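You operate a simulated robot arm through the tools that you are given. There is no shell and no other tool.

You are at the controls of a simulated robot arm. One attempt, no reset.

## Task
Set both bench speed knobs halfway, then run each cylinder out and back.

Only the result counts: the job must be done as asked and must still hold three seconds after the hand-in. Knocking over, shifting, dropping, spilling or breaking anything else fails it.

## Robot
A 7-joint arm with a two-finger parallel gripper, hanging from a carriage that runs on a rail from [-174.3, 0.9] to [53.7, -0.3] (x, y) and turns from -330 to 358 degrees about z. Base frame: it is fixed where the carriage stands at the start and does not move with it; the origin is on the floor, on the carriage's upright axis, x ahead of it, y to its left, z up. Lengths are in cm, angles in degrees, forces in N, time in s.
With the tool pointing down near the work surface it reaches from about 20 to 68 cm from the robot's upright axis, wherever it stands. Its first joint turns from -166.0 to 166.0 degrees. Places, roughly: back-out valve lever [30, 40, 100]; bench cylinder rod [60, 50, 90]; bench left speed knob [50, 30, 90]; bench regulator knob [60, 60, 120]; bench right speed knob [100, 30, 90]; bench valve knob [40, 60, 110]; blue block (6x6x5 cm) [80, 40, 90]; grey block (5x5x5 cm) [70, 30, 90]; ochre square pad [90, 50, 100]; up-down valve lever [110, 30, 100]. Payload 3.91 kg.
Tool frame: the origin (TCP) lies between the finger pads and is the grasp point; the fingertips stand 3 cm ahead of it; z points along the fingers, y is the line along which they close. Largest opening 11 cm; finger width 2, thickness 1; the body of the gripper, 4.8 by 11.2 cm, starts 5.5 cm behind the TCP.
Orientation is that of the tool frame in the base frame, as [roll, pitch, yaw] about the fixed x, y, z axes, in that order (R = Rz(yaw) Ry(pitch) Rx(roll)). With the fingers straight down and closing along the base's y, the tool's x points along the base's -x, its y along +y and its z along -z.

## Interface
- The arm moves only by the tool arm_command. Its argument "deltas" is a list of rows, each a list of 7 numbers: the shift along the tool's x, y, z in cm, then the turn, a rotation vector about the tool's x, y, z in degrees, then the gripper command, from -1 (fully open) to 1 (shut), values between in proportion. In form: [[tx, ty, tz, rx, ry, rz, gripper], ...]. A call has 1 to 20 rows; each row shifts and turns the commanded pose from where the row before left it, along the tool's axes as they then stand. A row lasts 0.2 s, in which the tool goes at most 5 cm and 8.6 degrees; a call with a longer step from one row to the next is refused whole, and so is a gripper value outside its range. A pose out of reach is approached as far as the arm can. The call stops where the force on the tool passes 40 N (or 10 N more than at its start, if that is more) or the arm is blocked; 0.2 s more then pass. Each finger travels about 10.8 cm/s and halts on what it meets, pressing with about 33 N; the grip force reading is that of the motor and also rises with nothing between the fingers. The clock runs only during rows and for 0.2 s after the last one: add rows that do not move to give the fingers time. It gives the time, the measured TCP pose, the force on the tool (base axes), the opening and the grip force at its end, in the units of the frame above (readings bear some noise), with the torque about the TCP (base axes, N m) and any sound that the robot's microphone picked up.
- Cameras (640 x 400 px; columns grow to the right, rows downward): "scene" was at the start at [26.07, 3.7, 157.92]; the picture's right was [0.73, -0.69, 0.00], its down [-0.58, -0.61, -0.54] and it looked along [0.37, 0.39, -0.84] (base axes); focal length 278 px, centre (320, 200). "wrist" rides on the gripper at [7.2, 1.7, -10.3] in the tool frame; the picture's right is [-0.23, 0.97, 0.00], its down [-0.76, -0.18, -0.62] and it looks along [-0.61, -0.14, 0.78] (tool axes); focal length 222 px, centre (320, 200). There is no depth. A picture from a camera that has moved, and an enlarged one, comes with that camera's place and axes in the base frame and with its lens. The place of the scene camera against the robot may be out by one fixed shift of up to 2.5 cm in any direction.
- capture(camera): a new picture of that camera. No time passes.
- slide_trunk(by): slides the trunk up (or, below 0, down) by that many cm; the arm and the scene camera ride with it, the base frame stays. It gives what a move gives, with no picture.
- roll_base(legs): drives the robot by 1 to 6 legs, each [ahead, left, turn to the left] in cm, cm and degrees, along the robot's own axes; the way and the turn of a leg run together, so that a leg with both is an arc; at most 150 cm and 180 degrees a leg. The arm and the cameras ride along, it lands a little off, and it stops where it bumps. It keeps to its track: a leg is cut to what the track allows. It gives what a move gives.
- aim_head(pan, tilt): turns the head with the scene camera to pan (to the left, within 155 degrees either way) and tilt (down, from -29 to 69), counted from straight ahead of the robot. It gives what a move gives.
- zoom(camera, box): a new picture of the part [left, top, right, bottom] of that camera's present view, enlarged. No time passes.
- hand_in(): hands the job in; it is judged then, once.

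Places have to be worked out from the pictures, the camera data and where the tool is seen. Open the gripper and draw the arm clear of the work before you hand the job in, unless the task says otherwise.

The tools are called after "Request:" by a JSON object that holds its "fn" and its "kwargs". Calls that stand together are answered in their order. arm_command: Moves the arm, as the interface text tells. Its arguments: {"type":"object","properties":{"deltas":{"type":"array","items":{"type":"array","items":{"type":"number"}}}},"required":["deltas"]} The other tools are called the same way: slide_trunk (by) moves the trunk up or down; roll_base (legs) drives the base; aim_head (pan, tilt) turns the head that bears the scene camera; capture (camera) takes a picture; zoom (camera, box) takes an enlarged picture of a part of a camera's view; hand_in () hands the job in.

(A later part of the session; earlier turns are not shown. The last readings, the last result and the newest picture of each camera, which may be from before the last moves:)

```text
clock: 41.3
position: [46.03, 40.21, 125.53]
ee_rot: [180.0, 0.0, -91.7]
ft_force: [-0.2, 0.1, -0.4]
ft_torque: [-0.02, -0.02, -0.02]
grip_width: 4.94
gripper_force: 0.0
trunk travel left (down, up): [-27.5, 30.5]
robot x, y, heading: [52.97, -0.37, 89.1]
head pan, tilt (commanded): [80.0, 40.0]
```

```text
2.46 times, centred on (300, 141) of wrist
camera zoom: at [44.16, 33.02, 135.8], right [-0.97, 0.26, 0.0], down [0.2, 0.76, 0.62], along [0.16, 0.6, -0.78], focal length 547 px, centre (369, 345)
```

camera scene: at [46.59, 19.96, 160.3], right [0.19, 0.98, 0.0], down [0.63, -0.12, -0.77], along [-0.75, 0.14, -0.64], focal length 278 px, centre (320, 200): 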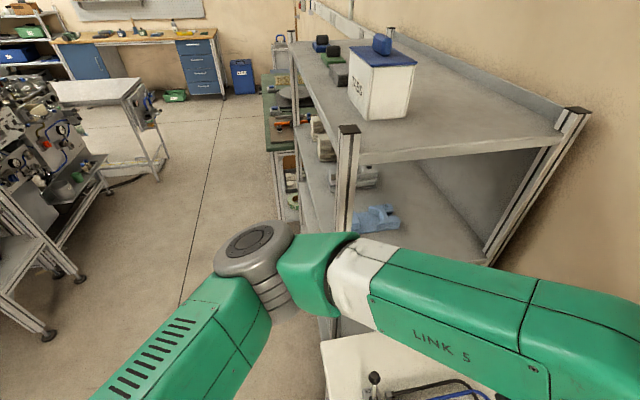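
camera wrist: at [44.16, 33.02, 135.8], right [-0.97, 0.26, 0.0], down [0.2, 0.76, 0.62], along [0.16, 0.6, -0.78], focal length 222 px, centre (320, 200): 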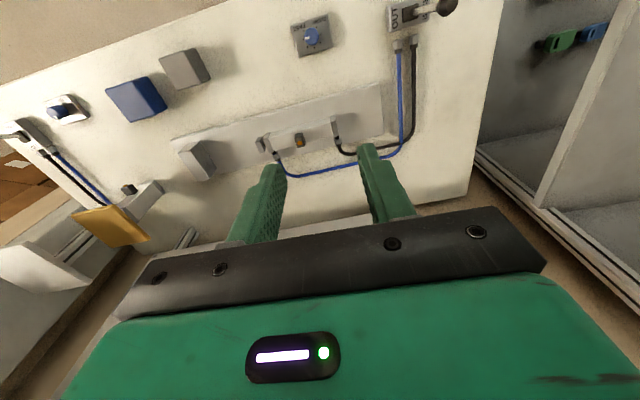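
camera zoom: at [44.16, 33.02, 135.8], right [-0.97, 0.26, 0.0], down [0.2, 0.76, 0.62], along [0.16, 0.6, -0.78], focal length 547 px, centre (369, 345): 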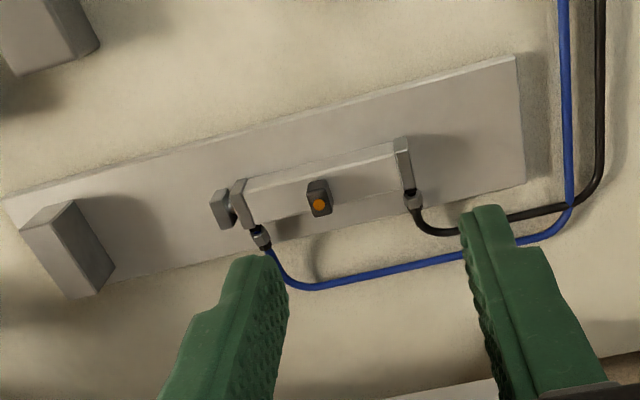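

The left knob's pointer stands on the 0° tick (toward FAST); it needs +90° (counter-clockwise). Its centre is near (45.8, 34.1). I go above it at z≈104 and pre-rotate clockwise 45°.

Request:
{"fn": "arm_command", "kwargs": {"deltas": [[1.02, 0.01, 3.58, 0, 0, 0, 0.1], [1.02, 0.01, 3.58, 0, 0, 0, 0.1], [1.02, 0.01, 3.58, 0, 0, 0, 0.1], [1.02, 0.01, 3.58, 0, 0, 0, 0.1], [1.02, 0.01, 3.58, 0, 0, 0, 0.1], [1.02, 0.01, 3.58, 0, 0, 0, 0.1], [0, 0, 0, 0, 0, 7.5, 0.1], [0, 0, 0, 0, 0, 7.5, 0.1], [0, 0, 0, 0, 0, 7.5, 0.1], [0, 0, 0, 0, 0, 7.5, 0.1], [0, 0, 0, 0, 0, 7.5, 0.1], [0, 0, 0, 0, 0, 7.5, 0.1], [0, 0, 0, 0, 0, 0, 0.1]]}}

Request:
{"fn": "zoom", "kwargs": {"camera": "wrist", "box": [240, 80, 400, 180]}}

Request:
{"fn": "capture", "kwargs": {"camera": "scene"}}

```text
clock: 44.1
position: [45.83, 34.12, 103.94]
ee_rot: [180.0, 0.1, -136.7]
ft_force: [-0.1, 0.5, -0.3]
ft_torque: [0.0, 0.01, -0.01]
grip_width: 4.94
gripper_force: 0.1
trunk travel left (down, up): [-27.5, 30.5]
robot x, y, heading: [53.32, -0.42, 89.2]
head pan, tilt (commanded): [80.0, 40.0]
```

```text
4.00 times, centred on (320, 130) of wrist
camera zoom: at [39.34, 30.38, 114.33], right [-0.5, 0.87, 0.0], down [0.68, 0.39, 0.62], along [0.54, 0.31, -0.78], focal length 888 px, centre (320, 480)
```

zoom: 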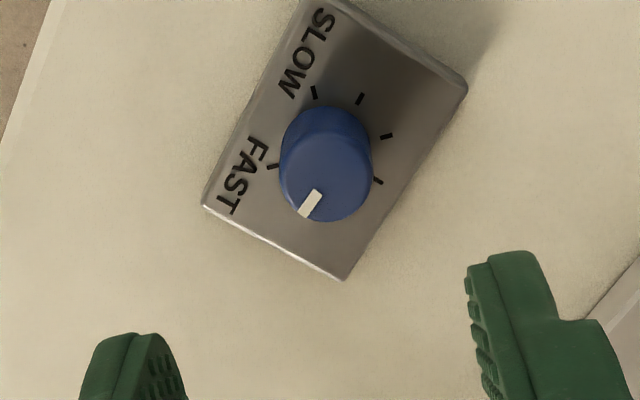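

```text
taken
camera scene: at [46.59, 19.96, 160.3], right [0.19, 0.98, 0.0], down [0.63, -0.12, -0.77], along [-0.75, 0.14, -0.64], focal length 278 px, centre (320, 200)
```

scene: 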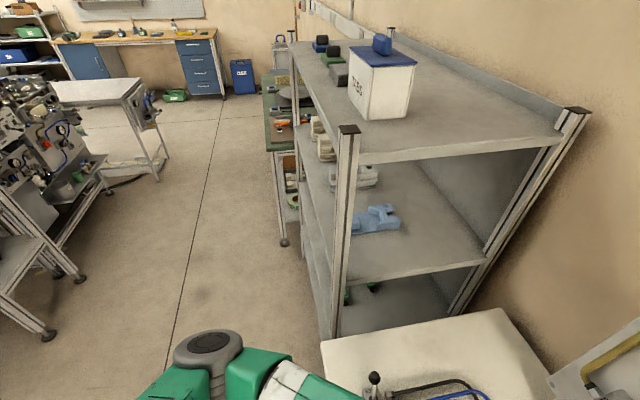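

Knob centre agrees with the tool axis within ~0.15 cm and the pointer is at ≈−1°. I lower to just above and verify.

Request:
{"fn": "arm_command", "kwargs": {"deltas": [[0.05, 0.1, 2, 0, 0, 0, 0.1], [0, 0, 2, 0, 0, 0, 0.1], [0, 0, 2, 0, 0, 0, 0.1], [0, 0, 1.3, 0, 0, 0, 0.1], [0, 0, 0.4, 0, 0, 0, 0.1]]}}

Request:
{"fn": "zoom", "kwargs": {"camera": "wrist", "box": [240, 100, 400, 200]}}

```text
clock: 45.3
position: [45.47, 34.04, 96.19]
ee_rot: [180.0, 0.0, -136.6]
ft_force: [-0.6, 0.1, 0.7]
ft_torque: [0.01, 0.02, -0.01]
grip_width: 4.95
gripper_force: 0.1
trunk travel left (down, up): [-27.5, 30.5]
robot x, y, heading: [53.48, -0.03, 89.4]
head pan, tilt (commanded): [80.0, 40.0]
```

```text
4.00 times, centred on (320, 150) of wrist
camera zoom: at [39.2, 30.4, 106.66], right [-0.5, 0.86, 0.0], down [0.68, 0.39, 0.62], along [0.54, 0.31, -0.78], focal length 888 px, centre (320, 400)
```

zoom: 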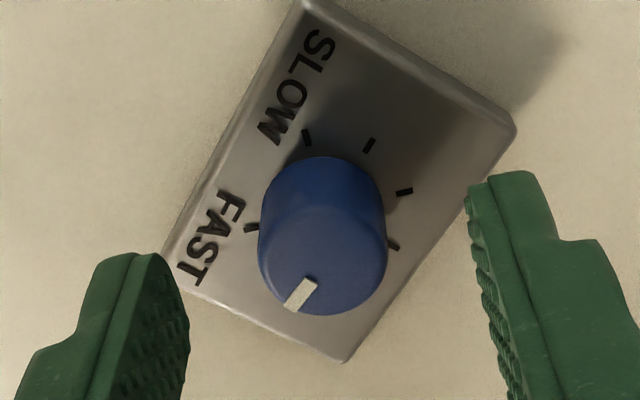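

Still well centred (about 0.2 cm off along tool x); I correct that, lower 0.6 cm and close on the knob.

Request:
{"fn": "arm_command", "kwargs": {"deltas": [[0.15, 0.05, 0.4, 0, 0, 0, 0.1], [0, 0, 0.3, 0, 0, 0, 0.1], [0, 0, 0, 0, 0, 0, 0.4], [0, 0, 0, 0, 0, 0, 0.55], [0, 0, 0, 0, 0, 0, 0.7], [0, 0, 0, 0, 0, 0, 1], [0, 0, 0, 0, 0, 0, 1]]}}

Request:
{"fn": "zoom", "kwargs": {"camera": "wrist", "box": [240, 100, 400, 200]}}

```text
clock: 46.9
position: [45.54, 34.03, 95.65]
ee_rot: [180.0, 0.1, -136.6]
ft_force: [0.5, -0.1, -1.8]
ft_torque: [-0.24, -0.03, 0.01]
grip_width: 2.27
gripper_force: 44.8
trunk travel left (down, up): [-27.5, 30.5]
robot x, y, heading: [53.09, -0.08, 89.0]
head pan, tilt (commanded): [80.0, 40.0]
```

```text
4.00 times, centred on (320, 150) of wrist
camera zoom: at [39.15, 30.35, 105.95], right [-0.5, 0.86, 0.0], down [0.68, 0.39, 0.62], along [0.54, 0.31, -0.78], focal length 888 px, centre (320, 400)
```

zoom: 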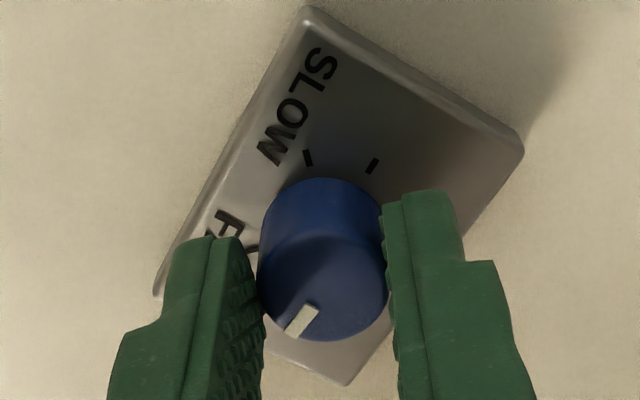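

Gripped with almost no side load. I turn it counter-clockwise 45° first.

Request:
{"fn": "arm_command", "kwargs": {"deltas": [[0, 0, 0, 0, 0, -5, 1], [0, 0, 0, 0, 0, -6, 1], [0, 0, 0, 0, 0, -6, 1], [0, 0, 0, 0, 0, -6, 1], [0, 0, 0, 0, 0, -6, 1], [0, 0, 0, 0, 0, -6, 1], [0, 0, 0, 0, 0, -6, 1], [0, 0, 0, 0, 0, -4, 1]]}}

Request:
{"fn": "zoom", "kwargs": {"camera": "wrist", "box": [240, 100, 400, 200]}}

```text
clock: 48.7
position: [45.83, 33.86, 95.64]
ee_rot: [-179.9, 0.0, -91.6]
ft_force: [12.4, -13.0, 33.0]
ft_torque: [-0.16, -0.35, -0.04]
grip_width: 2.28
gripper_force: 45.3
trunk travel left (down, up): [-27.5, 30.5]
robot x, y, heading: [53.74, -0.0, 89.3]
head pan, tilt (commanded): [80.0, 40.0]
```

```text
4.00 times, centred on (320, 150) of wrist
camera zoom: at [43.9, 26.78, 105.94], right [-0.97, 0.26, 0.0], down [0.2, 0.76, 0.62], along [0.16, 0.6, -0.78], focal length 888 px, centre (320, 400)
```

zoom: 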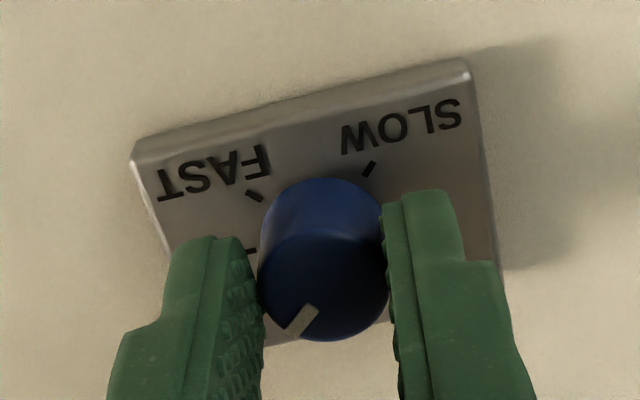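

The knob followed 45°, but the vertical load on the tool grew to 33 N, so I release the grip to relieve it and look before going on.

Request:
{"fn": "arm_command", "kwargs": {"deltas": [[0, 0, 0, 0, 0, 0, 0.5], [0, 0, 0, 0, 0, 0, 0.1], [0, 0, 0, 0, 0, 0, 0.1], [0, 0, 0, 0, 0, 0, 0.1]]}}

Request:
{"fn": "zoom", "kwargs": {"camera": "wrist", "box": [240, 100, 400, 200]}}

```text
clock: 49.7
position: [45.52, 34.02, 95.61]
ee_rot: [179.9, 0.1, -91.7]
ft_force: [0.4, 1.3, 0.2]
ft_torque: [-0.01, -0.01, -0.05]
grip_width: 4.94
gripper_force: 0.0
trunk travel left (down, up): [-27.5, 30.5]
robot x, y, heading: [53.35, -0.41, 89.2]
head pan, tilt (commanded): [80.0, 40.0]
```

```text
4.00 times, centred on (320, 150) of wrist
camera zoom: at [43.65, 26.87, 105.9], right [-0.97, 0.26, 0.0], down [0.2, 0.76, 0.62], along [0.16, 0.6, -0.78], focal length 888 px, centre (320, 400)
```

zoom: 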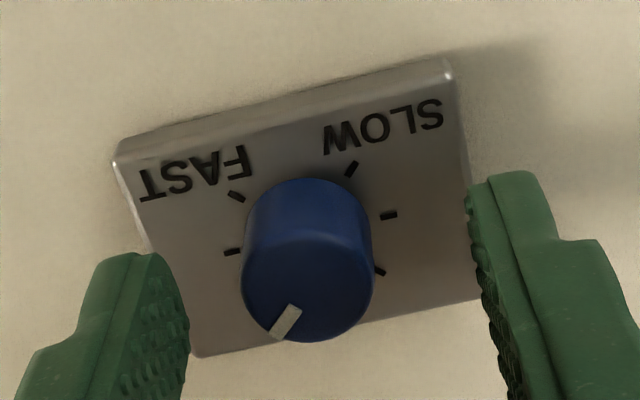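

Force dropped to zero. The knob's true centre is about 0.2 cm off (≈(45.7, 33.8)), which built up the load; pointer now ≈42°. I recentre, re-grip and check the load.

Request:
{"fn": "arm_command", "kwargs": {"deltas": [[0.18, -0.18, 0, 0, 0, 0, 0.1], [0, 0, 0, 0, 0, 0, 0.4], [0, 0, 0, 0, 0, 0, 0.55], [0, 0, 0, 0, 0, 0, 0.7], [0, 0, 0, 0, 0, 0, 1], [0, 0, 0, 0, 0, 0, 1]]}}

```text
clock: 51.1
position: [45.91, 33.8, 95.56]
ee_rot: [179.9, 0.0, -91.8]
ft_force: [4.4, -2.0, 3.1]
ft_torque: [-0.02, 0.03, -0.01]
grip_width: 2.28
gripper_force: 45.3
trunk travel left (down, up): [-27.5, 30.5]
robot x, y, heading: [53.23, -0.41, 89.2]
head pan, tilt (commanded): [80.0, 40.0]
```

Low load this time. I turn a further 24° counter-clockwise and watch the force.

Request:
{"fn": "arm_command", "kwargs": {"deltas": [[0, 0, 0, 0, 0, -4, 1], [0, 0, 0, 0, 0, -6, 1], [0, 0, 0, 0, 0, -6, 1], [0, 0, 0, 0, 0, -5, 1], [0, 0, 0, 0, 0, -3, 1]]}}

```text
clock: 52.3
position: [45.99, 33.89, 95.54]
ee_rot: [-179.9, -0.2, -67.8]
ft_force: [13.4, -4.2, 6.0]
ft_torque: [0.26, 0.0, -0.03]
grip_width: 2.28
gripper_force: 44.6
trunk travel left (down, up): [-27.5, 30.5]
robot x, y, heading: [53.24, 0.05, 89.3]
head pan, tilt (commanded): [80.0, 40.0]
```

Side load is 13 N toward +x; I ease 0.12 cm that way and finish the remaining 24°.

Request:
{"fn": "arm_command", "kwargs": {"deltas": [[0.05, -0.11, 0, 0, 0, -3, 1], [0, 0, 0, 0, 0, -6, 1], [0, 0, 0, 0, 0, -6, 1], [0, 0, 0, 0, 0, -6, 1], [0, 0, 0, 0, 0, -3, 1]]}}

Request:
{"fn": "arm_command", "kwargs": {"deltas": [[0, 0, 0, 0, 0, 0, 0.4], [0, 0, 0, 0, 0, 0, 0.1], [0, 0, 0, 0, 0, 0, 0.1], [0, 0, -1, 0, 0, 0, 0.1], [0, 0, -2, 0, 0, 0, 0.1], [0, 0, -3, 0, 0, 0, 0.1], [0, 0, -3, 0, 0, 0, 0.1], [0, 0, -3, 0, 0, 0, 0.1], [0, 0, 0, 0, 0, 0, 0.1]]}}

Request:
{"fn": "zoom", "kwargs": {"camera": "wrist", "box": [240, 60, 400, 160]}}

```text
clock: 53.5
position: [46.06, 33.98, 95.53]
ee_rot: [-179.9, 0.0, -43.7]
ft_force: [16.0, 3.2, -11.0]
ft_torque: [0.7, 0.38, -0.09]
grip_width: 2.26
gripper_force: 44.7
trunk travel left (down, up): [-27.5, 30.5]
robot x, y, heading: [52.99, -0.24, 89.1]
head pan, tilt (commanded): [80.0, 40.0]
```

```text
clock: 55.5
position: [45.83, 33.84, 107.76]
ee_rot: [180.0, 0.0, -43.7]
ft_force: [1.1, -0.6, -0.3]
ft_torque: [0.03, 0.02, -0.01]
grip_width: 4.97
gripper_force: 0.1
trunk travel left (down, up): [-27.5, 30.5]
robot x, y, heading: [53.3, -0.19, 89.2]
head pan, tilt (commanded): [80.0, 40.0]
```

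```text
4.00 times, centred on (320, 110) of wrist
camera zoom: at [49.91, 27.75, 118.0], right [-0.84, -0.55, 0.0], down [-0.43, 0.65, 0.62], along [-0.34, 0.52, -0.78], focal length 888 px, centre (320, 560)
```

zoom: 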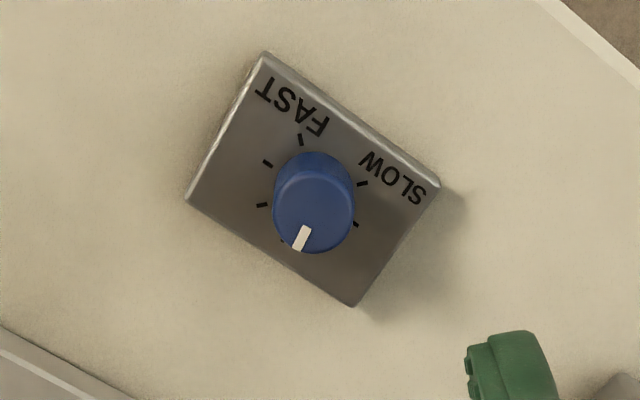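

The pointer looks slightly past the mid tick. I zoom in more to measure it.

Request:
{"fn": "zoom", "kwargs": {"camera": "wrist", "box": [286, 85, 350, 125]}}

```text
10.00 times, centred on (318, 105) of wrist
camera zoom: at [49.91, 27.75, 118.0], right [-0.84, -0.55, 0.0], down [-0.43, 0.65, 0.62], along [-0.34, 0.52, -0.78], focal length 2221 px, centre (340, 1150)
```

zoom: 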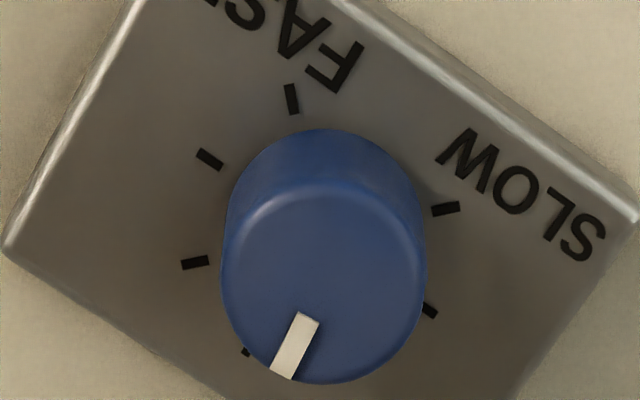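

Measured precisely, the left pointer is at ≈95°, about 5° too far. I go back down, better centred on ≈(45.98, 34.15), to trim it.

Request:
{"fn": "arm_command", "kwargs": {"deltas": [[-0.12, -0.3, 3, 0, 0, 0, 0.1], [0, 0, 3, 0, 0, 0, 0.1], [0, 0, 3, 0, 0, 0, 0.1], [0, 0, 2, 0, 0, 0, 0.1], [0, 0, 0.7, 0, 0, 0, 0.1], [0, 0, 0.4, 0, 0, 0, 0.1]]}}

Request:
{"fn": "zoom", "kwargs": {"camera": "wrist", "box": [240, 100, 400, 200]}}

```text
clock: 56.9
position: [46.1, 34.24, 95.43]
ee_rot: [180.0, 0.0, -43.6]
ft_force: [0.5, -0.4, 0.2]
ft_torque: [0.02, 0.0, 0.02]
grip_width: 4.94
gripper_force: 0.0
trunk travel left (down, up): [-27.5, 30.5]
robot x, y, heading: [53.3, -0.71, 89.2]
head pan, tilt (commanded): [80.0, 40.0]
```

```text
4.00 times, centred on (320, 150) of wrist
camera zoom: at [50.1, 28.02, 105.84], right [-0.84, -0.55, 0.0], down [-0.43, 0.65, 0.62], along [-0.34, 0.52, -0.78], focal length 888 px, centre (320, 400)
```

zoom: 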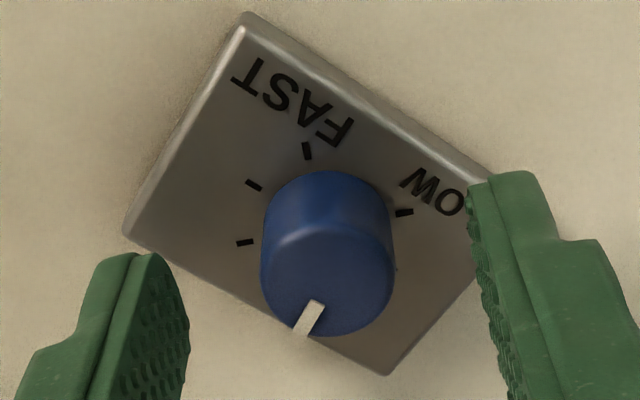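

Centred within 0.1 cm. I close and look at the pointer while gripped before trimming.

Request:
{"fn": "arm_command", "kwargs": {"deltas": [[0, 0.08, 0, 0, 0, 0, 0.1], [0, 0, 0, 0, 0, 0, 0.4], [0, 0, 0, 0, 0, 0, 0.55], [0, 0, 0, 0, 0, 0, 0.7], [0, 0, 0, 0, 0, 0, 1], [0, 0, 0, 0, 0, 0, 1], [0, 0, 0, 0, 0, 2.5, 1], [0, 0, 0, 0, 0, 2.5, 1], [0, 0, 0, 0, 0, 0, 1]]}}

Request:
{"fn": "arm_command", "kwargs": {"deltas": [[0, 0, 0, 0, 0, 0, 0.5], [0, 0, 0, 0, 0, 0, 0.1], [0, 0, 0, 0, 0, 0, 0.1], [0, 0, -1, 0, 0, 0, 0.1], [0, 0, -2, 0, 0, 0, 0.1], [0, 0, -3, 0, 0, 0, 0.1], [0, 0, -3, 0, 0, 0, 0.1], [0, 0, -3, 0, 0, 0, 0.1], [0, 0, 0, 0, 0, 0, 0.1]]}}

Request:
{"fn": "zoom", "kwargs": {"camera": "wrist", "box": [286, 85, 350, 125]}}

```text
clock: 58.9
position: [46.04, 34.16, 95.62]
ee_rot: [-180.0, 0.0, -48.9]
ft_force: [2.7, 1.4, -1.5]
ft_torque: [0.11, 0.29, 0.03]
grip_width: 2.27
gripper_force: 44.9
trunk travel left (down, up): [-27.5, 30.5]
robot x, y, heading: [53.43, -0.65, 89.0]
head pan, tilt (commanded): [80.0, 40.0]
```

```text
clock: 60.9
position: [45.78, 34.05, 107.35]
ee_rot: [180.0, 0.0, -48.7]
ft_force: [-0.9, -0.3, -0.7]
ft_torque: [-0.01, 0.0, -0.02]
grip_width: 4.95
gripper_force: 0.1
trunk travel left (down, up): [-27.5, 30.5]
robot x, y, heading: [53.77, -0.06, 89.4]
head pan, tilt (commanded): [80.0, 40.0]
```

```text
10.00 times, centred on (318, 105) of wrist
camera zoom: at [49.38, 27.58, 117.76], right [-0.88, -0.47, 0.0], down [-0.37, 0.69, 0.62], along [-0.29, 0.55, -0.78], focal length 2221 px, centre (340, 1150)
```

zoom: 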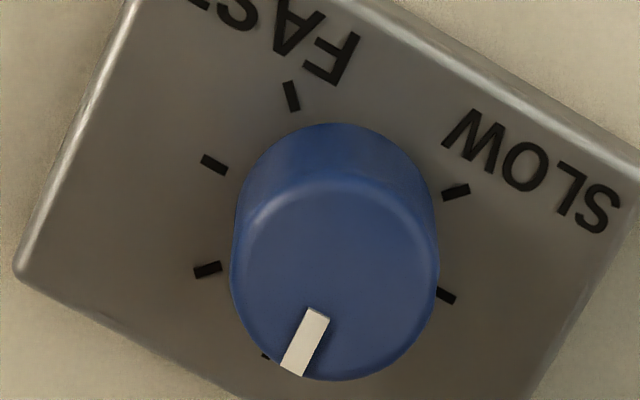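

Left pointer now ≈91°, on the mid tick. Both knobs are halfway; next the left lever. I raise the hand, turn it so the fingers close along x, and move over the left lever for a look.

Request:
{"fn": "arm_command", "kwargs": {"deltas": [[0, 0, -4, 0, 0, 0, 0.1], [0, 0, -4, 0, 0, 0, 0], [0, 0, 0, 0, 0, 8.2, -0.1], [0, 0, 0, 0, 0, 8.2, -0.1], [0, 0, 0, 0, 0, 8.2, -0.1], [0, 0, 0, 0, 0, 8.2, -0.1], [0, 0, 0, 0, 0, 8.2, -0.1], [0.2, 2.6, 0, 0, 0, 0, -0.1], [0.2, 2.6, 0, 0, 0, 0, -0.1], [0.2, 2.6, 0, 0, 0, 0, -0.1], [0.2, 2.6, 0, 0, 0, 0, -0.1], [0.2, 2.6, 0, 0, 0, 0, -0.1], [0, 0, 0, 0, 0, 0, -0.1]]}}

Request:
{"fn": "capture", "kwargs": {"camera": "wrist"}}

Request:
{"fn": "capture", "kwargs": {"camera": "scene"}}

```text
clock: 63.7
position: [32.84, 33.02, 115.53]
ee_rot: [-179.9, -0.1, -89.7]
ft_force: [0.2, 0.6, 0.2]
ft_torque: [0.0, 0.0, -0.02]
grip_width: 6.05
gripper_force: 0.0
trunk travel left (down, up): [-27.5, 30.5]
robot x, y, heading: [53.19, -0.56, 89.1]
head pan, tilt (commanded): [80.0, 40.0]
```

```text
taken
camera wrist: at [31.22, 25.74, 125.91], right [-0.97, 0.22, 0.0], down [0.17, 0.76, 0.62], along [0.14, 0.61, -0.78], focal length 222 px, centre (320, 200)
```

wrist: 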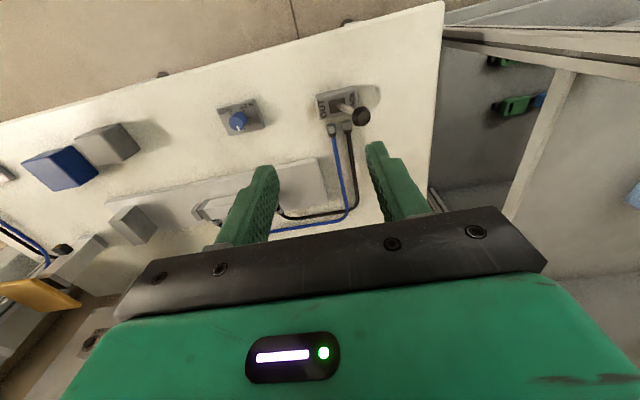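

```text
taken
camera scene: at [46.59, 19.96, 160.3], right [0.19, 0.98, 0.0], down [0.63, -0.12, -0.77], along [-0.75, 0.14, -0.64], focal length 278 px, centre (320, 200)
```

scene: 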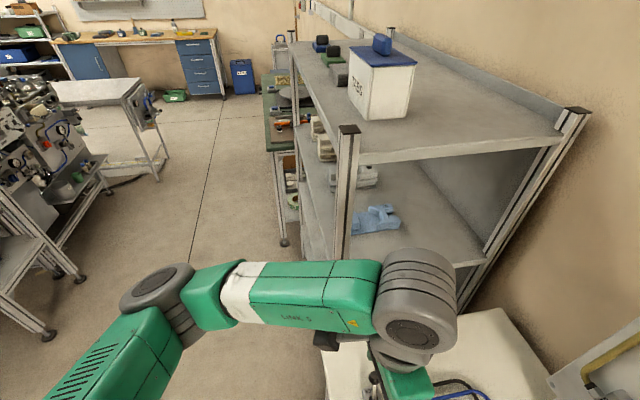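

The arm is well clear of the shelf. I zoom in on the left lever.

Request:
{"fn": "zoom", "kwargs": {"camera": "wrist", "box": [290, 75, 410, 150]}}

Request:
{"fn": "zoom", "kwargs": {"camera": "wrist", "box": [90, 110, 330, 260]}}

```text
5.33 times, centred on (350, 112) of wrist
camera zoom: at [31.22, 25.74, 125.91], right [-0.97, 0.22, 0.0], down [0.17, 0.76, 0.62], along [0.14, 0.61, -0.78], focal length 1185 px, centre (160, 667)
```

zoom: 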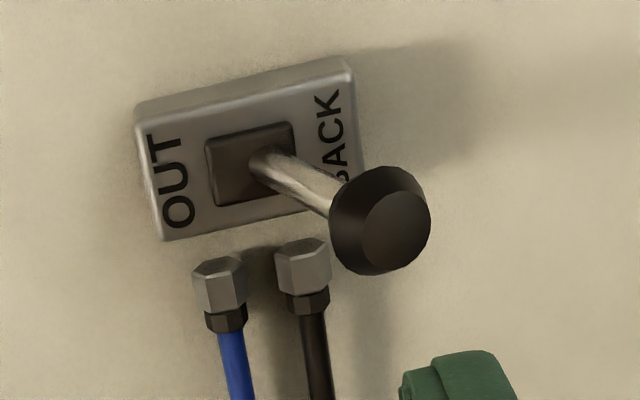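

```text
2.67 times, centred on (210, 185) of wrist
camera zoom: at [31.22, 25.74, 125.91], right [-0.97, 0.22, 0.0], down [0.17, 0.76, 0.62], along [0.14, 0.61, -0.78], focal length 592 px, centre (613, 240)
```

zoom: 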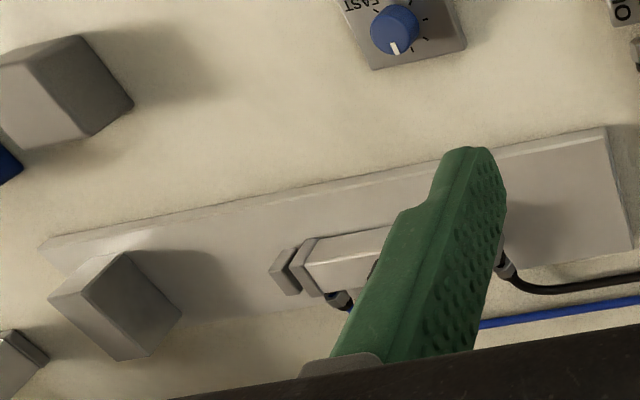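

The lever ball is at about (28.5, 35.3, 99.6), leaning to −x (BACK); its pivot is near x≈30.7. I move above it with open fingers straddling it, and aim the scene camera at the cylinder.

Request:
{"fn": "arm_command", "kwargs": {"deltas": [[-0.57, 1.08, 1.5, 0, 0, 0, -0.1], [-0.57, 1.08, 2.5, 0, 0, 0, -0.1], [-0.57, 1.08, 2.5, 0, 0, 0, -0.1], [-0.57, 1.1, 2.5, 0, 0, 0, -0.1], [0, 0, 1.5, 0, 0, 0, -0.1], [0, 0, 0, 0, 0, 0, -0.1]]}}

Request:
{"fn": "capture", "kwargs": {"camera": "wrist"}}

Request:
{"fn": "aim_head", "kwargs": {"pan": -10, "tilt": 55}}

Request:
{"fn": "capture", "kwargs": {"camera": "scene"}}

```text
clock: 65.1
position: [28.49, 35.36, 105.05]
ee_rot: [-179.9, 0.0, -89.7]
ft_force: [0.0, -0.1, -0.3]
ft_torque: [-0.01, -0.02, 0.04]
grip_width: 6.06
gripper_force: 0.1
trunk travel left (down, up): [-27.5, 30.5]
robot x, y, heading: [53.13, -0.02, 89.4]
head pan, tilt (commanded): [80.0, 40.0]
```

```text
taken
camera wrist: at [26.92, 28.13, 115.33], right [-0.97, 0.22, 0.0], down [0.17, 0.76, 0.62], along [0.14, 0.61, -0.78], focal length 222 px, centre (320, 200)
```

wrist: 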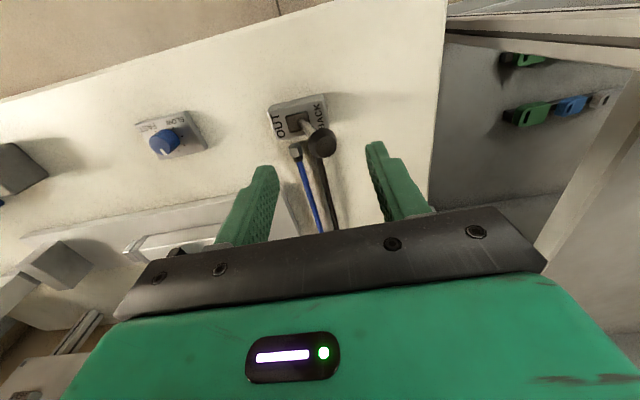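

```text
clock: 66.8
position: [28.57, 35.24, 105.01]
ee_rot: [180.0, 0.0, -89.7]
ft_force: [-0.3, -0.3, 0.1]
ft_torque: [0.0, -0.03, 0.01]
grip_width: 6.07
gripper_force: 0.0
trunk travel left (down, up): [-27.5, 30.5]
robot x, y, heading: [53.65, -0.34, 89.3]
head pan, tilt (commanded): [-10.0, 55.0]
```

```text
taken
camera scene: at [56.28, 25.46, 158.24], right [0.98, -0.19, 0.0], down [-0.15, -0.8, -0.57], along [0.11, 0.56, -0.82], focal length 278 px, centre (320, 200)
```

scene: 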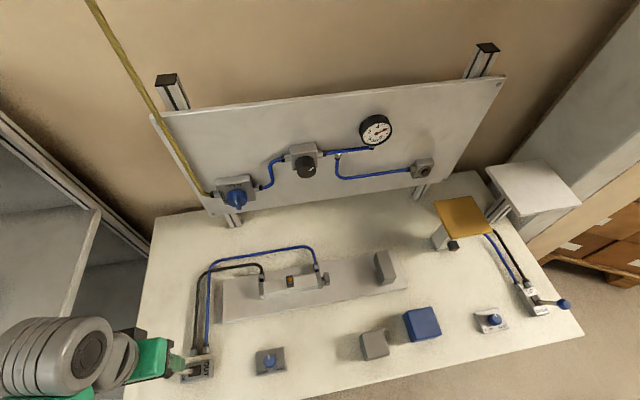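

The scene camera now shows the whole bench: horizontal cylinder retracted, both free blocks clear of its stroke. I lower the fingers around the left lever ball and narrow them to ~4 cm.

Request:
{"fn": "arm_command", "kwargs": {"deltas": [[0, 0, 1.5, 0, 0, 0, -0.1], [0, 0, 1.5, 0, 0, 0, -0.1], [0, 0, 1.0, 0, 0, 0, -0.1], [0, 0, 0.5, 0, 0, 0, 0.1], [0, 0, 0, 0, 0, 0, 0.27], [0, 0, 0, 0, 0, 0, 0.27]]}}

Request:
{"fn": "zoom", "kwargs": {"camera": "wrist", "box": [240, 80, 400, 180]}}

Request:
{"fn": "zoom", "kwargs": {"camera": "scene", "box": [120, 220, 440, 400]}}

```text
clock: 68.2
position: [28.46, 35.27, 100.54]
ee_rot: [-179.9, -0.1, -89.7]
ft_force: [0.7, -0.2, -0.2]
ft_torque: [-0.01, 0.02, 0.0]
grip_width: 4.01
gripper_force: 0.0
trunk travel left (down, up): [-27.5, 30.5]
robot x, y, heading: [53.47, 0.03, 89.3]
head pan, tilt (commanded): [-10.0, 55.0]
```

```text
4.00 times, centred on (320, 130) of wrist
camera zoom: at [26.87, 28.1, 110.88], right [-0.97, 0.22, 0.0], down [0.17, 0.76, 0.62], along [0.14, 0.61, -0.78], focal length 888 px, centre (320, 480)
```

zoom: 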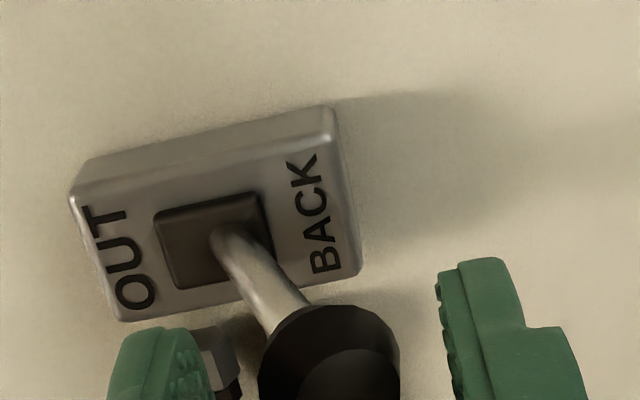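

```text
2.00 times, centred on (280, 310) of scene
camera zoom: at [56.29, 25.46, 158.23], right [0.98, -0.19, 0.0], down [-0.15, -0.8, -0.57], along [0.11, 0.56, -0.82], focal length 556 px, centre (400, -20)
```

zoom: 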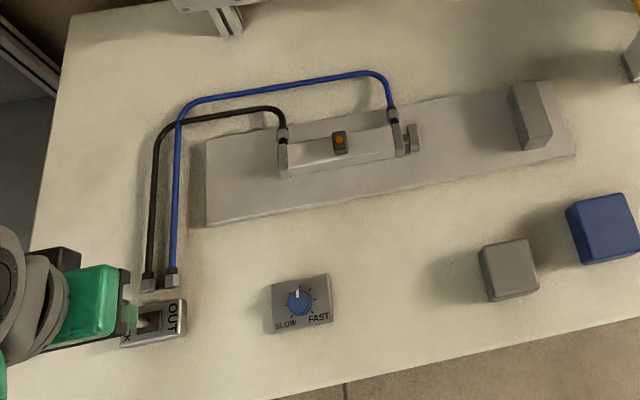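

The ball is between the fingers. I push the lever toward +x (OUT) gently, first 3 cm.

Request:
{"fn": "arm_command", "kwargs": {"deltas": [[0, -0.5, 0, 0, 0, 0, 0.27], [0, -0.5, 0, 0, 0, 0, 0.27], [0, -0.5, 0, 0, 0, 0, 0.27], [0, -0.5, 0, 0, 0, 0, 0.27], [0, -0.5, 0, 0, 0, 0, 0.27], [0, -0.5, 0, 0, 0, 0, 0.27]]}}

Request:
{"fn": "zoom", "kwargs": {"camera": "wrist", "box": [240, 80, 400, 180]}}

Request:
{"fn": "zoom", "kwargs": {"camera": "scene", "box": [120, 220, 440, 400]}}

```text
clock: 69.6
position: [31.56, 35.31, 100.54]
ee_rot: [-179.9, 0.0, -89.8]
ft_force: [0.5, 0.2, -0.7]
ft_torque: [-0.04, 0.02, -0.03]
grip_width: 4.01
gripper_force: 0.4
trunk travel left (down, up): [-27.5, 30.5]
robot x, y, heading: [53.53, -0.08, 89.2]
head pan, tilt (commanded): [-10.0, 55.0]
```

```text
4.00 times, centred on (320, 130) of wrist
camera zoom: at [29.93, 28.12, 110.82], right [-0.97, 0.22, 0.0], down [0.17, 0.76, 0.62], along [0.14, 0.61, -0.78], focal length 888 px, centre (320, 480)
```

zoom: 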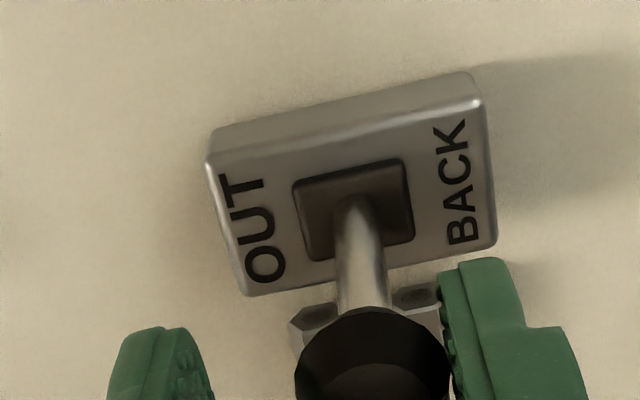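

```text
2.00 times, centred on (280, 310) of scene
camera zoom: at [56.29, 25.46, 158.23], right [0.98, -0.19, 0.0], down [-0.15, -0.8, -0.57], along [0.11, 0.56, -0.82], focal length 556 px, centre (400, -20)
```

zoom: 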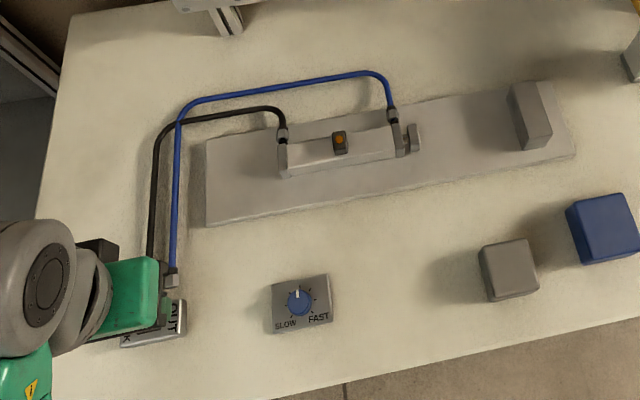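

The lever is upright now and moves easily; no cylinder motion yet. I continue toward OUT.

Request:
{"fn": "arm_command", "kwargs": {"deltas": [[0, -0.5, 0, 0, 0, 0, 0.27], [0, -0.5, 0, 0, 0, 0, 0.27], [0, -0.5, 0, 0, 0, 0, 0.27], [0, -0.4, 0, 0, 0, 0, 0.27]]}}

Request:
{"fn": "zoom", "kwargs": {"camera": "wrist", "box": [240, 80, 400, 180]}}

Request:
{"fn": "zoom", "kwargs": {"camera": "scene", "box": [120, 220, 440, 400]}}

```text
clock: 70.6
position: [33.5, 35.27, 100.47]
ee_rot: [-180.0, 0.0, -89.7]
ft_force: [0.4, -0.1, 0.2]
ft_torque: [0.03, 0.03, -0.03]
grip_width: 3.99
gripper_force: 0.0
trunk travel left (down, up): [-27.5, 30.5]
robot x, y, heading: [53.19, -0.28, 89.2]
head pan, tilt (commanded): [-10.0, 55.0]
```

```text
4.00 times, centred on (320, 130) of wrist
camera zoom: at [31.84, 28.08, 110.83], right [-0.97, 0.22, 0.0], down [0.17, 0.76, 0.62], along [0.14, 0.61, -0.78], focal length 888 px, centre (320, 480)
```

zoom: 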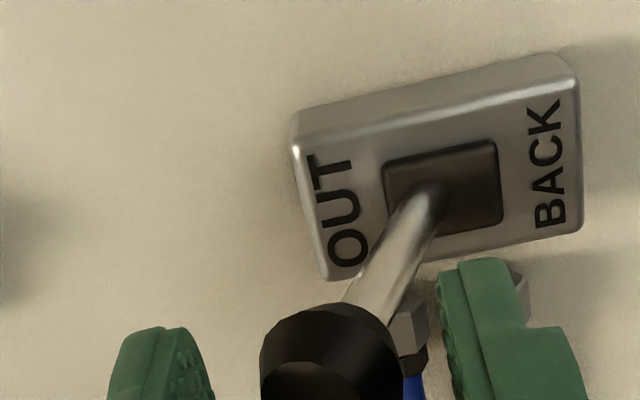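

```text
2.00 times, centred on (280, 310) of scene
camera zoom: at [56.29, 25.46, 158.23], right [0.98, -0.19, 0.0], down [-0.15, -0.8, -0.57], along [0.11, 0.56, -0.82], focal length 556 px, centre (400, -20)
```

zoom: 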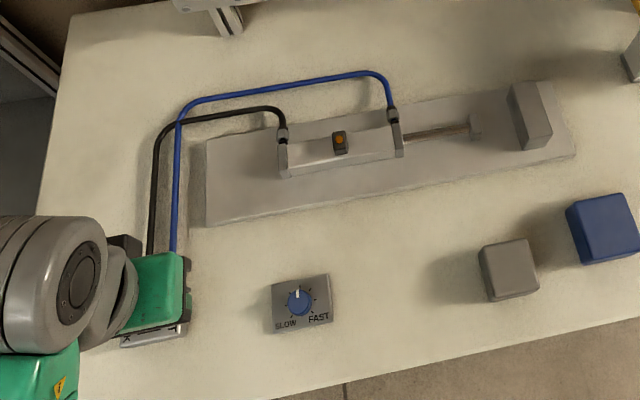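

The lever snapped to OUT and the rod is extending. I wait and watch it reach the end of its stroke.

Request:
{"fn": "arm_command", "kwargs": {"deltas": [[0, 0, 0, 0, 0, 0, 0.27], [0, 0, 0, 0, 0, 0, 0.27], [0, 0, 0, 0, 0, 0, 0.27], [0, 0, 0, 0, 0, 0, 0.27], [0, 0, 0, 0, 0, 0, 0.27]]}}

Request:
{"fn": "zoom", "kwargs": {"camera": "scene", "box": [120, 220, 440, 400]}}

Request:
{"fn": "arm_command", "kwargs": {"deltas": [[0, 0, 0, 0, 0, 0, 0.27], [0, 0, 0, 0, 0, 0, 0.27], [0, 0, 0, 0, 0, 0, 0.27], [0, 0, 0, 0, 0, 0, 0.27], [0, 0, 0, 0, 0, 0, 0.27], [0, 0, 0, 0, 0, 0, 0.27], [0, 0, 0, 0, 0, 0, 0.27], [0, 0, 0, 0, 0, 0, 0.27], [0, 0, 0, 0, 0, 0, 0.27], [0, 0, 0, 0, 0, 0, 0.27]]}}

Request:
{"fn": "zoom", "kwargs": {"camera": "scene", "box": [120, 220, 440, 400]}}

Request:
{"fn": "capture", "kwargs": {"camera": "wrist"}}

```text
clock: 71.8
position: [33.52, 35.26, 100.43]
ee_rot: [180.0, 0.0, -89.7]
ft_force: [0.9, -0.1, -0.3]
ft_torque: [0.04, 0.0, 0.01]
grip_width: 4.01
gripper_force: 0.1
trunk travel left (down, up): [-27.5, 30.5]
robot x, y, heading: [53.12, -0.09, 89.1]
head pan, tilt (commanded): [-10.0, 55.0]
```

```text
2.00 times, centred on (280, 310) of scene
camera zoom: at [56.29, 25.46, 158.23], right [0.98, -0.19, 0.0], down [-0.15, -0.8, -0.57], along [0.11, 0.56, -0.82], focal length 556 px, centre (400, -20)
```

zoom: 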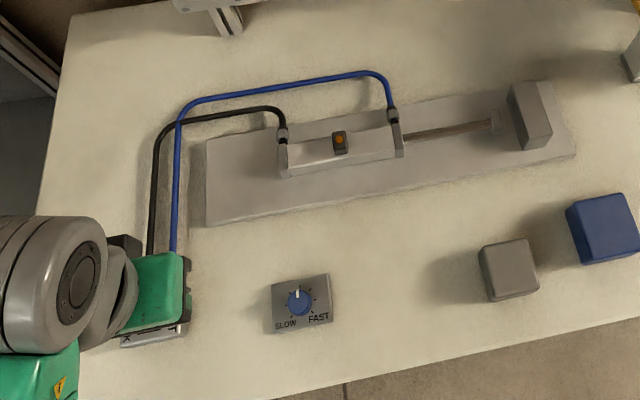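

```text
clock: 74.0
position: [33.45, 35.35, 100.49]
ee_rot: [180.0, 0.0, -89.7]
ft_force: [-0.3, 1.0, -0.3]
ft_torque: [-0.04, 0.03, 0.04]
grip_width: 4.02
gripper_force: 0.2
trunk travel left (down, up): [-27.5, 30.5]
robot x, y, heading: [53.5, 0.03, 89.1]
head pan, tilt (commanded): [-10.0, 55.0]
```

```text
2.00 times, centred on (280, 310) of scene
camera zoom: at [56.29, 25.46, 158.23], right [0.98, -0.19, 0.0], down [-0.15, -0.8, -0.57], along [0.11, 0.56, -0.82], focal length 556 px, centre (400, -20)
```

zoom: 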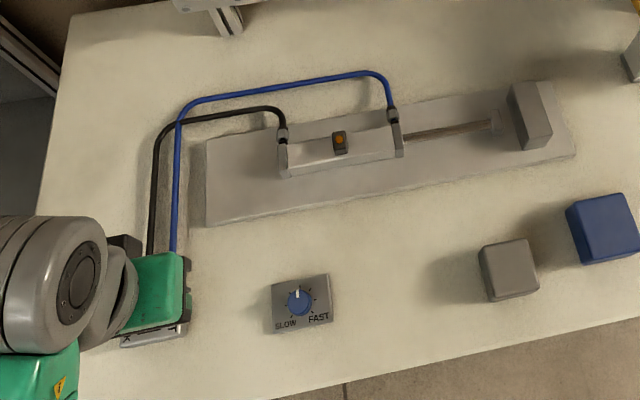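

```text
taken
camera wrist: at [31.83, 28.08, 110.82], right [-0.97, 0.22, 0.0], down [0.17, 0.76, 0.62], along [0.14, 0.61, -0.78], focal length 222 px, centre (320, 200)
```

wrist: 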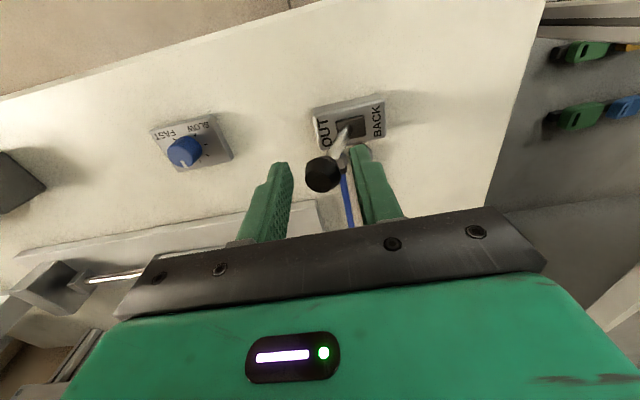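

The rod looks the same at 71.8 s and 74.0 s, so the stroke is complete. I zoom once to confirm before returning it.

Request:
{"fn": "zoom", "kwargs": {"camera": "scene", "box": [300, 245, 420, 320]}}

Request:
{"fn": "zoom", "kwargs": {"camera": "wrist", "box": [0, 220, 160, 320]}}

```text
5.33 times, centred on (360, 282) of scene
camera zoom: at [56.29, 25.46, 158.23], right [0.98, -0.19, 0.0], down [-0.15, -0.8, -0.57], along [0.11, 0.56, -0.82], focal length 1482 px, centre (107, -240)
```

zoom: 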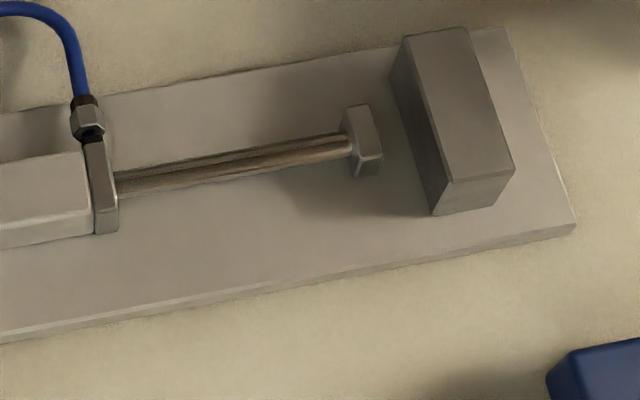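

```text
4.00 times, centred on (80, 270) of wrist
camera zoom: at [31.83, 28.08, 110.82], right [-0.97, 0.22, 0.0], down [0.17, 0.76, 0.62], along [0.14, 0.61, -0.78], focal length 888 px, centre (1280, -80)
```

zoom: 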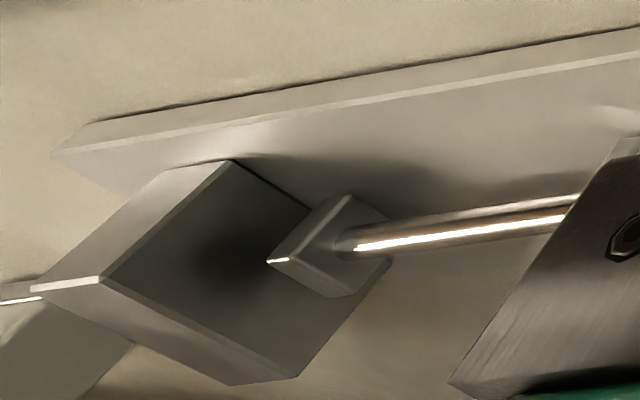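

There is a small gap between rod head and stop. I wait 1.5 s more and compare the same view to be sure it has stopped.

Request:
{"fn": "arm_command", "kwargs": {"deltas": [[0, 0, 0, 0, 0, 0, 0.27], [0, 0, 0, 0, 0, 0, 0.27], [0, 0, 0, 0, 0, 0, 0.27], [0, 0, 0, 0, 0, 0, 0.27], [0, 0, 0, 0, 0, 0, 0.27], [0, 0, 0, 0, 0, 0, 0.27], [0, 0, 0, 0, 0, 0, 0.27], [0, 0, 0, 0, 0, 0, 0.27]]}}

Request:
{"fn": "zoom", "kwargs": {"camera": "scene", "box": [300, 245, 420, 320]}}

```text
clock: 75.8
position: [33.5, 35.22, 100.51]
ee_rot: [179.9, -0.1, -89.7]
ft_force: [0.7, 0.1, -0.4]
ft_torque: [-0.04, 0.0, 0.0]
grip_width: 4.04
gripper_force: 0.1
trunk travel left (down, up): [-27.5, 30.5]
robot x, y, heading: [53.39, -0.27, 89.4]
head pan, tilt (commanded): [-10.0, 55.0]
```

```text
5.33 times, centred on (360, 282) of scene
camera zoom: at [56.29, 25.46, 158.23], right [0.98, -0.19, 0.0], down [-0.15, -0.8, -0.57], along [0.11, 0.56, -0.82], focal length 1482 px, centre (107, -240)
```

zoom: 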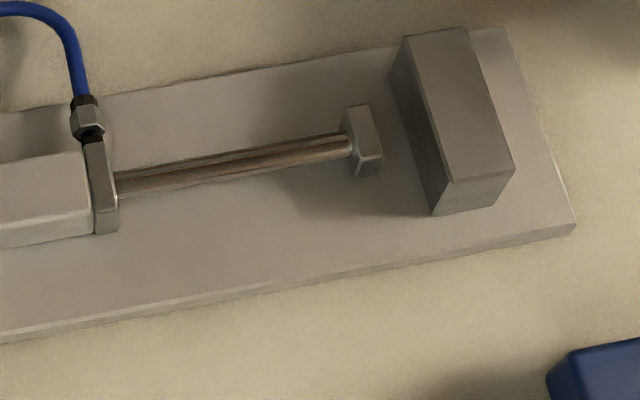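

The rod has stopped fully out. I push the lever back toward −x (BACK).

Request:
{"fn": "arm_command", "kwargs": {"deltas": [[0, 0.5, 0, 0, 0, 0, 0.27], [0, 0.5, 0, 0, 0, 0, 0.27], [0, 0.5, 0, 0, 0, 0, 0.27], [0, 0.5, 0, 0, 0, 0, 0.27], [0, 0.5, 0, 0, 0, 0, 0.27], [0, 0.5, 0, 0, 0, 0, 0.27], [0, 0.5, 0, 0, 0, 0, 0.27], [0, 0.5, 0, 0, 0, 0, 0.27], [0, 0.5, 0, 0, 0, 0, 0.27], [0, 0.5, 0, 0, 0, 0, 0.27]]}}

Request:
{"fn": "zoom", "kwargs": {"camera": "wrist", "box": [240, 80, 400, 180]}}

Request:
{"fn": "zoom", "kwargs": {"camera": "scene", "box": [120, 220, 440, 400]}}

```text
clock: 78.0
position: [28.36, 35.25, 100.47]
ee_rot: [-180.0, 0.0, -89.7]
ft_force: [0.2, 0.4, 0.3]
ft_torque: [-0.01, 0.02, 0.02]
grip_width: 4.02
gripper_force: 0.0
trunk travel left (down, up): [-27.5, 30.5]
robot x, y, heading: [53.55, 0.1, 89.1]
head pan, tilt (commanded): [-10.0, 55.0]
```

```text
4.00 times, centred on (320, 130) of wrist
camera zoom: at [26.73, 28.06, 110.84], right [-0.97, 0.22, 0.0], down [0.17, 0.76, 0.62], along [0.14, 0.61, -0.78], focal length 888 px, centre (320, 480)
```

zoom: 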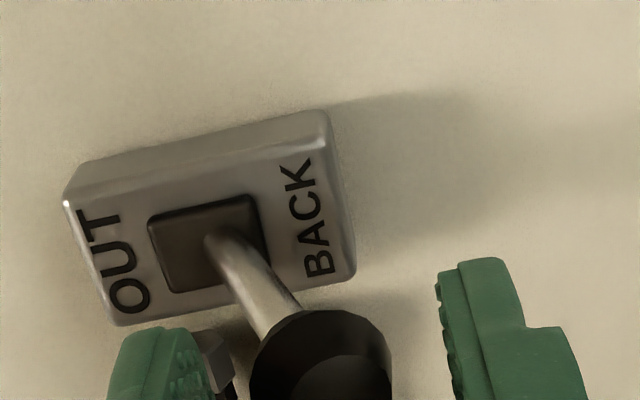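

```text
2.00 times, centred on (280, 310) of scene
camera zoom: at [56.29, 25.46, 158.23], right [0.98, -0.19, 0.0], down [-0.15, -0.8, -0.57], along [0.11, 0.56, -0.82], focal length 556 px, centre (400, -20)
```

zoom: 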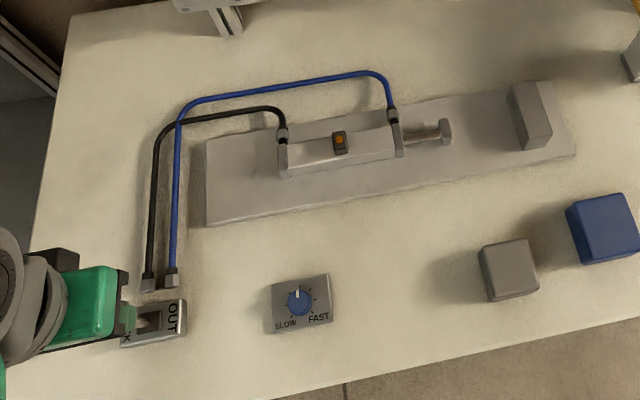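

The lever is at BACK and the rod is retracting. I wait for it to finish, then lift clear.

Request:
{"fn": "arm_command", "kwargs": {"deltas": [[0, 0, 0, 0, 0, 0, 0.27], [0, 0, 0, 0, 0, 0, 0.27], [0, 0, 0, 0, 0, 0, 0.27], [0, 0, 0, 0, 0, 0, 0.27], [0, 0, 0, 0, 0, 0, 0.27], [0, 0, 0, 0, 0, 0, 0.27], [0, 0, 0, 0, 0, 0, 0.27], [0, 0, 0, 0, 0, 0, 0.27], [0, 0, 0, 0, 0, 0, 0.27], [0, 0, 0, 0, 0, 0, 0.27], [0, 0, 0, 0, 0, 0, 0.27], [0, 0, 0, 0, 0, 0, 0.27]]}}

Request:
{"fn": "zoom", "kwargs": {"camera": "scene", "box": [240, 245, 360, 320]}}

Request:
{"fn": "zoom", "kwargs": {"camera": "scene", "box": [400, 160, 600, 350]}}

```text
clock: 80.6
position: [28.27, 35.27, 100.46]
ee_rot: [180.0, 0.0, -89.7]
ft_force: [-0.1, 0.5, 0.1]
ft_torque: [0.01, 0.01, 0.05]
grip_width: 4.04
gripper_force: 0.0
trunk travel left (down, up): [-27.5, 30.5]
robot x, y, heading: [53.18, 0.03, 89.3]
head pan, tilt (commanded): [-10.0, 55.0]
```

```text
5.33 times, centred on (300, 282) of scene
camera zoom: at [56.29, 25.46, 158.23], right [0.98, -0.19, 0.0], down [-0.15, -0.8, -0.57], along [0.11, 0.56, -0.82], focal length 1482 px, centre (427, -240)
```

zoom: 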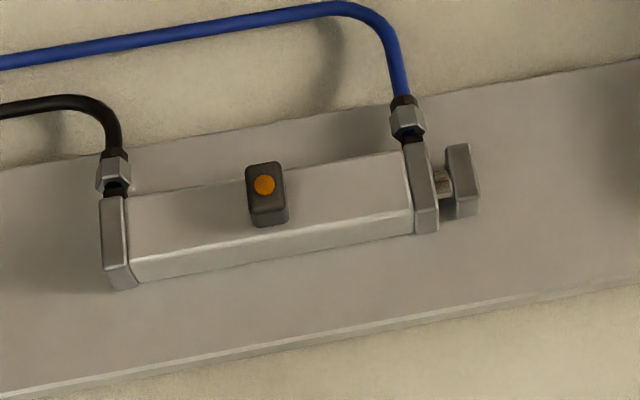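

```text
2.11 times, centred on (500, 255) of scene
camera zoom: at [56.29, 25.46, 158.23], right [0.98, -0.19, 0.0], down [-0.15, -0.8, -0.57], along [0.11, 0.56, -0.82], focal length 585 px, centre (-59, 84)
```

zoom: 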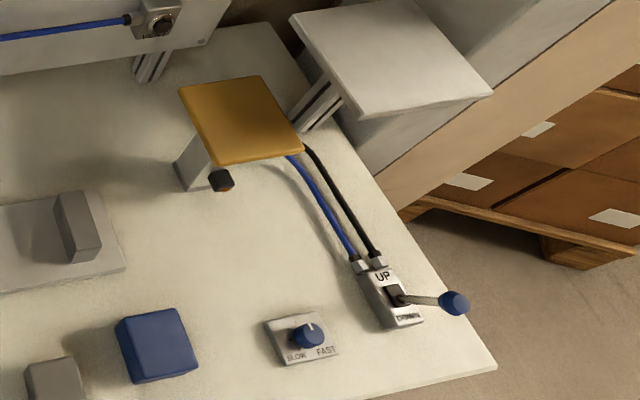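

The rod is fully back in. Now the right side: I lift clear of the left lever, return the hand to the compact pose and turn the carriage to heading ≈20°.

Request:
{"fn": "arm_command", "kwargs": {"deltas": [[0, 0, -2, 0, 0, 0, 0.1], [0, 0, -3, 0, 0, 0, 0.1], [0, 0, -4, 0, 0, 0, 0.1], [0, 0, -4, 0, 0, 0, 0.1], [0, 0, -4, 0, 0, 0, 0.1], [-0.5, -3, -1.3, 0, 0, 0, 0.1], [-0.5, -3, -1.3, 0, 0, 0, 0.1], [-0.5, -3, -1.3, 0, 0, 0, 0.1], [-0.5, -3, -1.3, 0, 0, 0, 0.1], [-0.5, -3, -1.3, 0, 0, 0, 0.1], [-0.5, -3, -1.3, 0, 0, 0, 0.1], [0, 0, 0, 0, 0, 0, 0.1]]}}

Request:
{"fn": "roll_base", "kwargs": {"legs": [[0, 0, -70]]}}

Request:
{"fn": "capture", "kwargs": {"camera": "wrist"}}

```text
clock: 83.2
position: [46.52, 38.51, 125.15]
ee_rot: [180.0, 0.1, -89.7]
ft_force: [-0.2, -0.7, -0.3]
ft_torque: [-0.01, 0.0, -0.05]
grip_width: 4.98
gripper_force: 0.0
trunk travel left (down, up): [-27.5, 30.5]
robot x, y, heading: [53.62, -0.16, 89.3]
head pan, tilt (commanded): [-10.0, 55.0]
```

```text
clock: 86.6
position: [87.34, 19.6, 125.2]
ee_rot: [180.0, 0.0, -159.5]
ft_force: [0.2, 0.5, -0.7]
ft_torque: [0.01, -0.03, 0.0]
grip_width: 4.94
gripper_force: 0.1
trunk travel left (down, up): [-27.5, 30.5]
robot x, y, heading: [53.25, -0.23, 19.4]
head pan, tilt (commanded): [-10.0, 55.0]
```

```text
taken
camera wrist: at [79.89, 18.69, 135.39], right [-0.13, 0.99, 0.0], down [0.78, 0.1, 0.62], along [0.62, 0.08, -0.78], focal length 222 px, centre (320, 200)
```

wrist: 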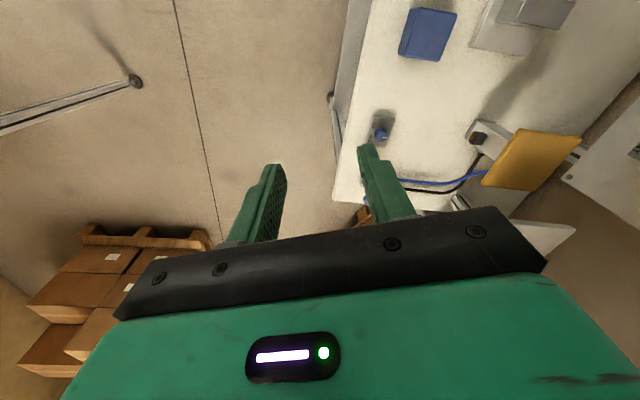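

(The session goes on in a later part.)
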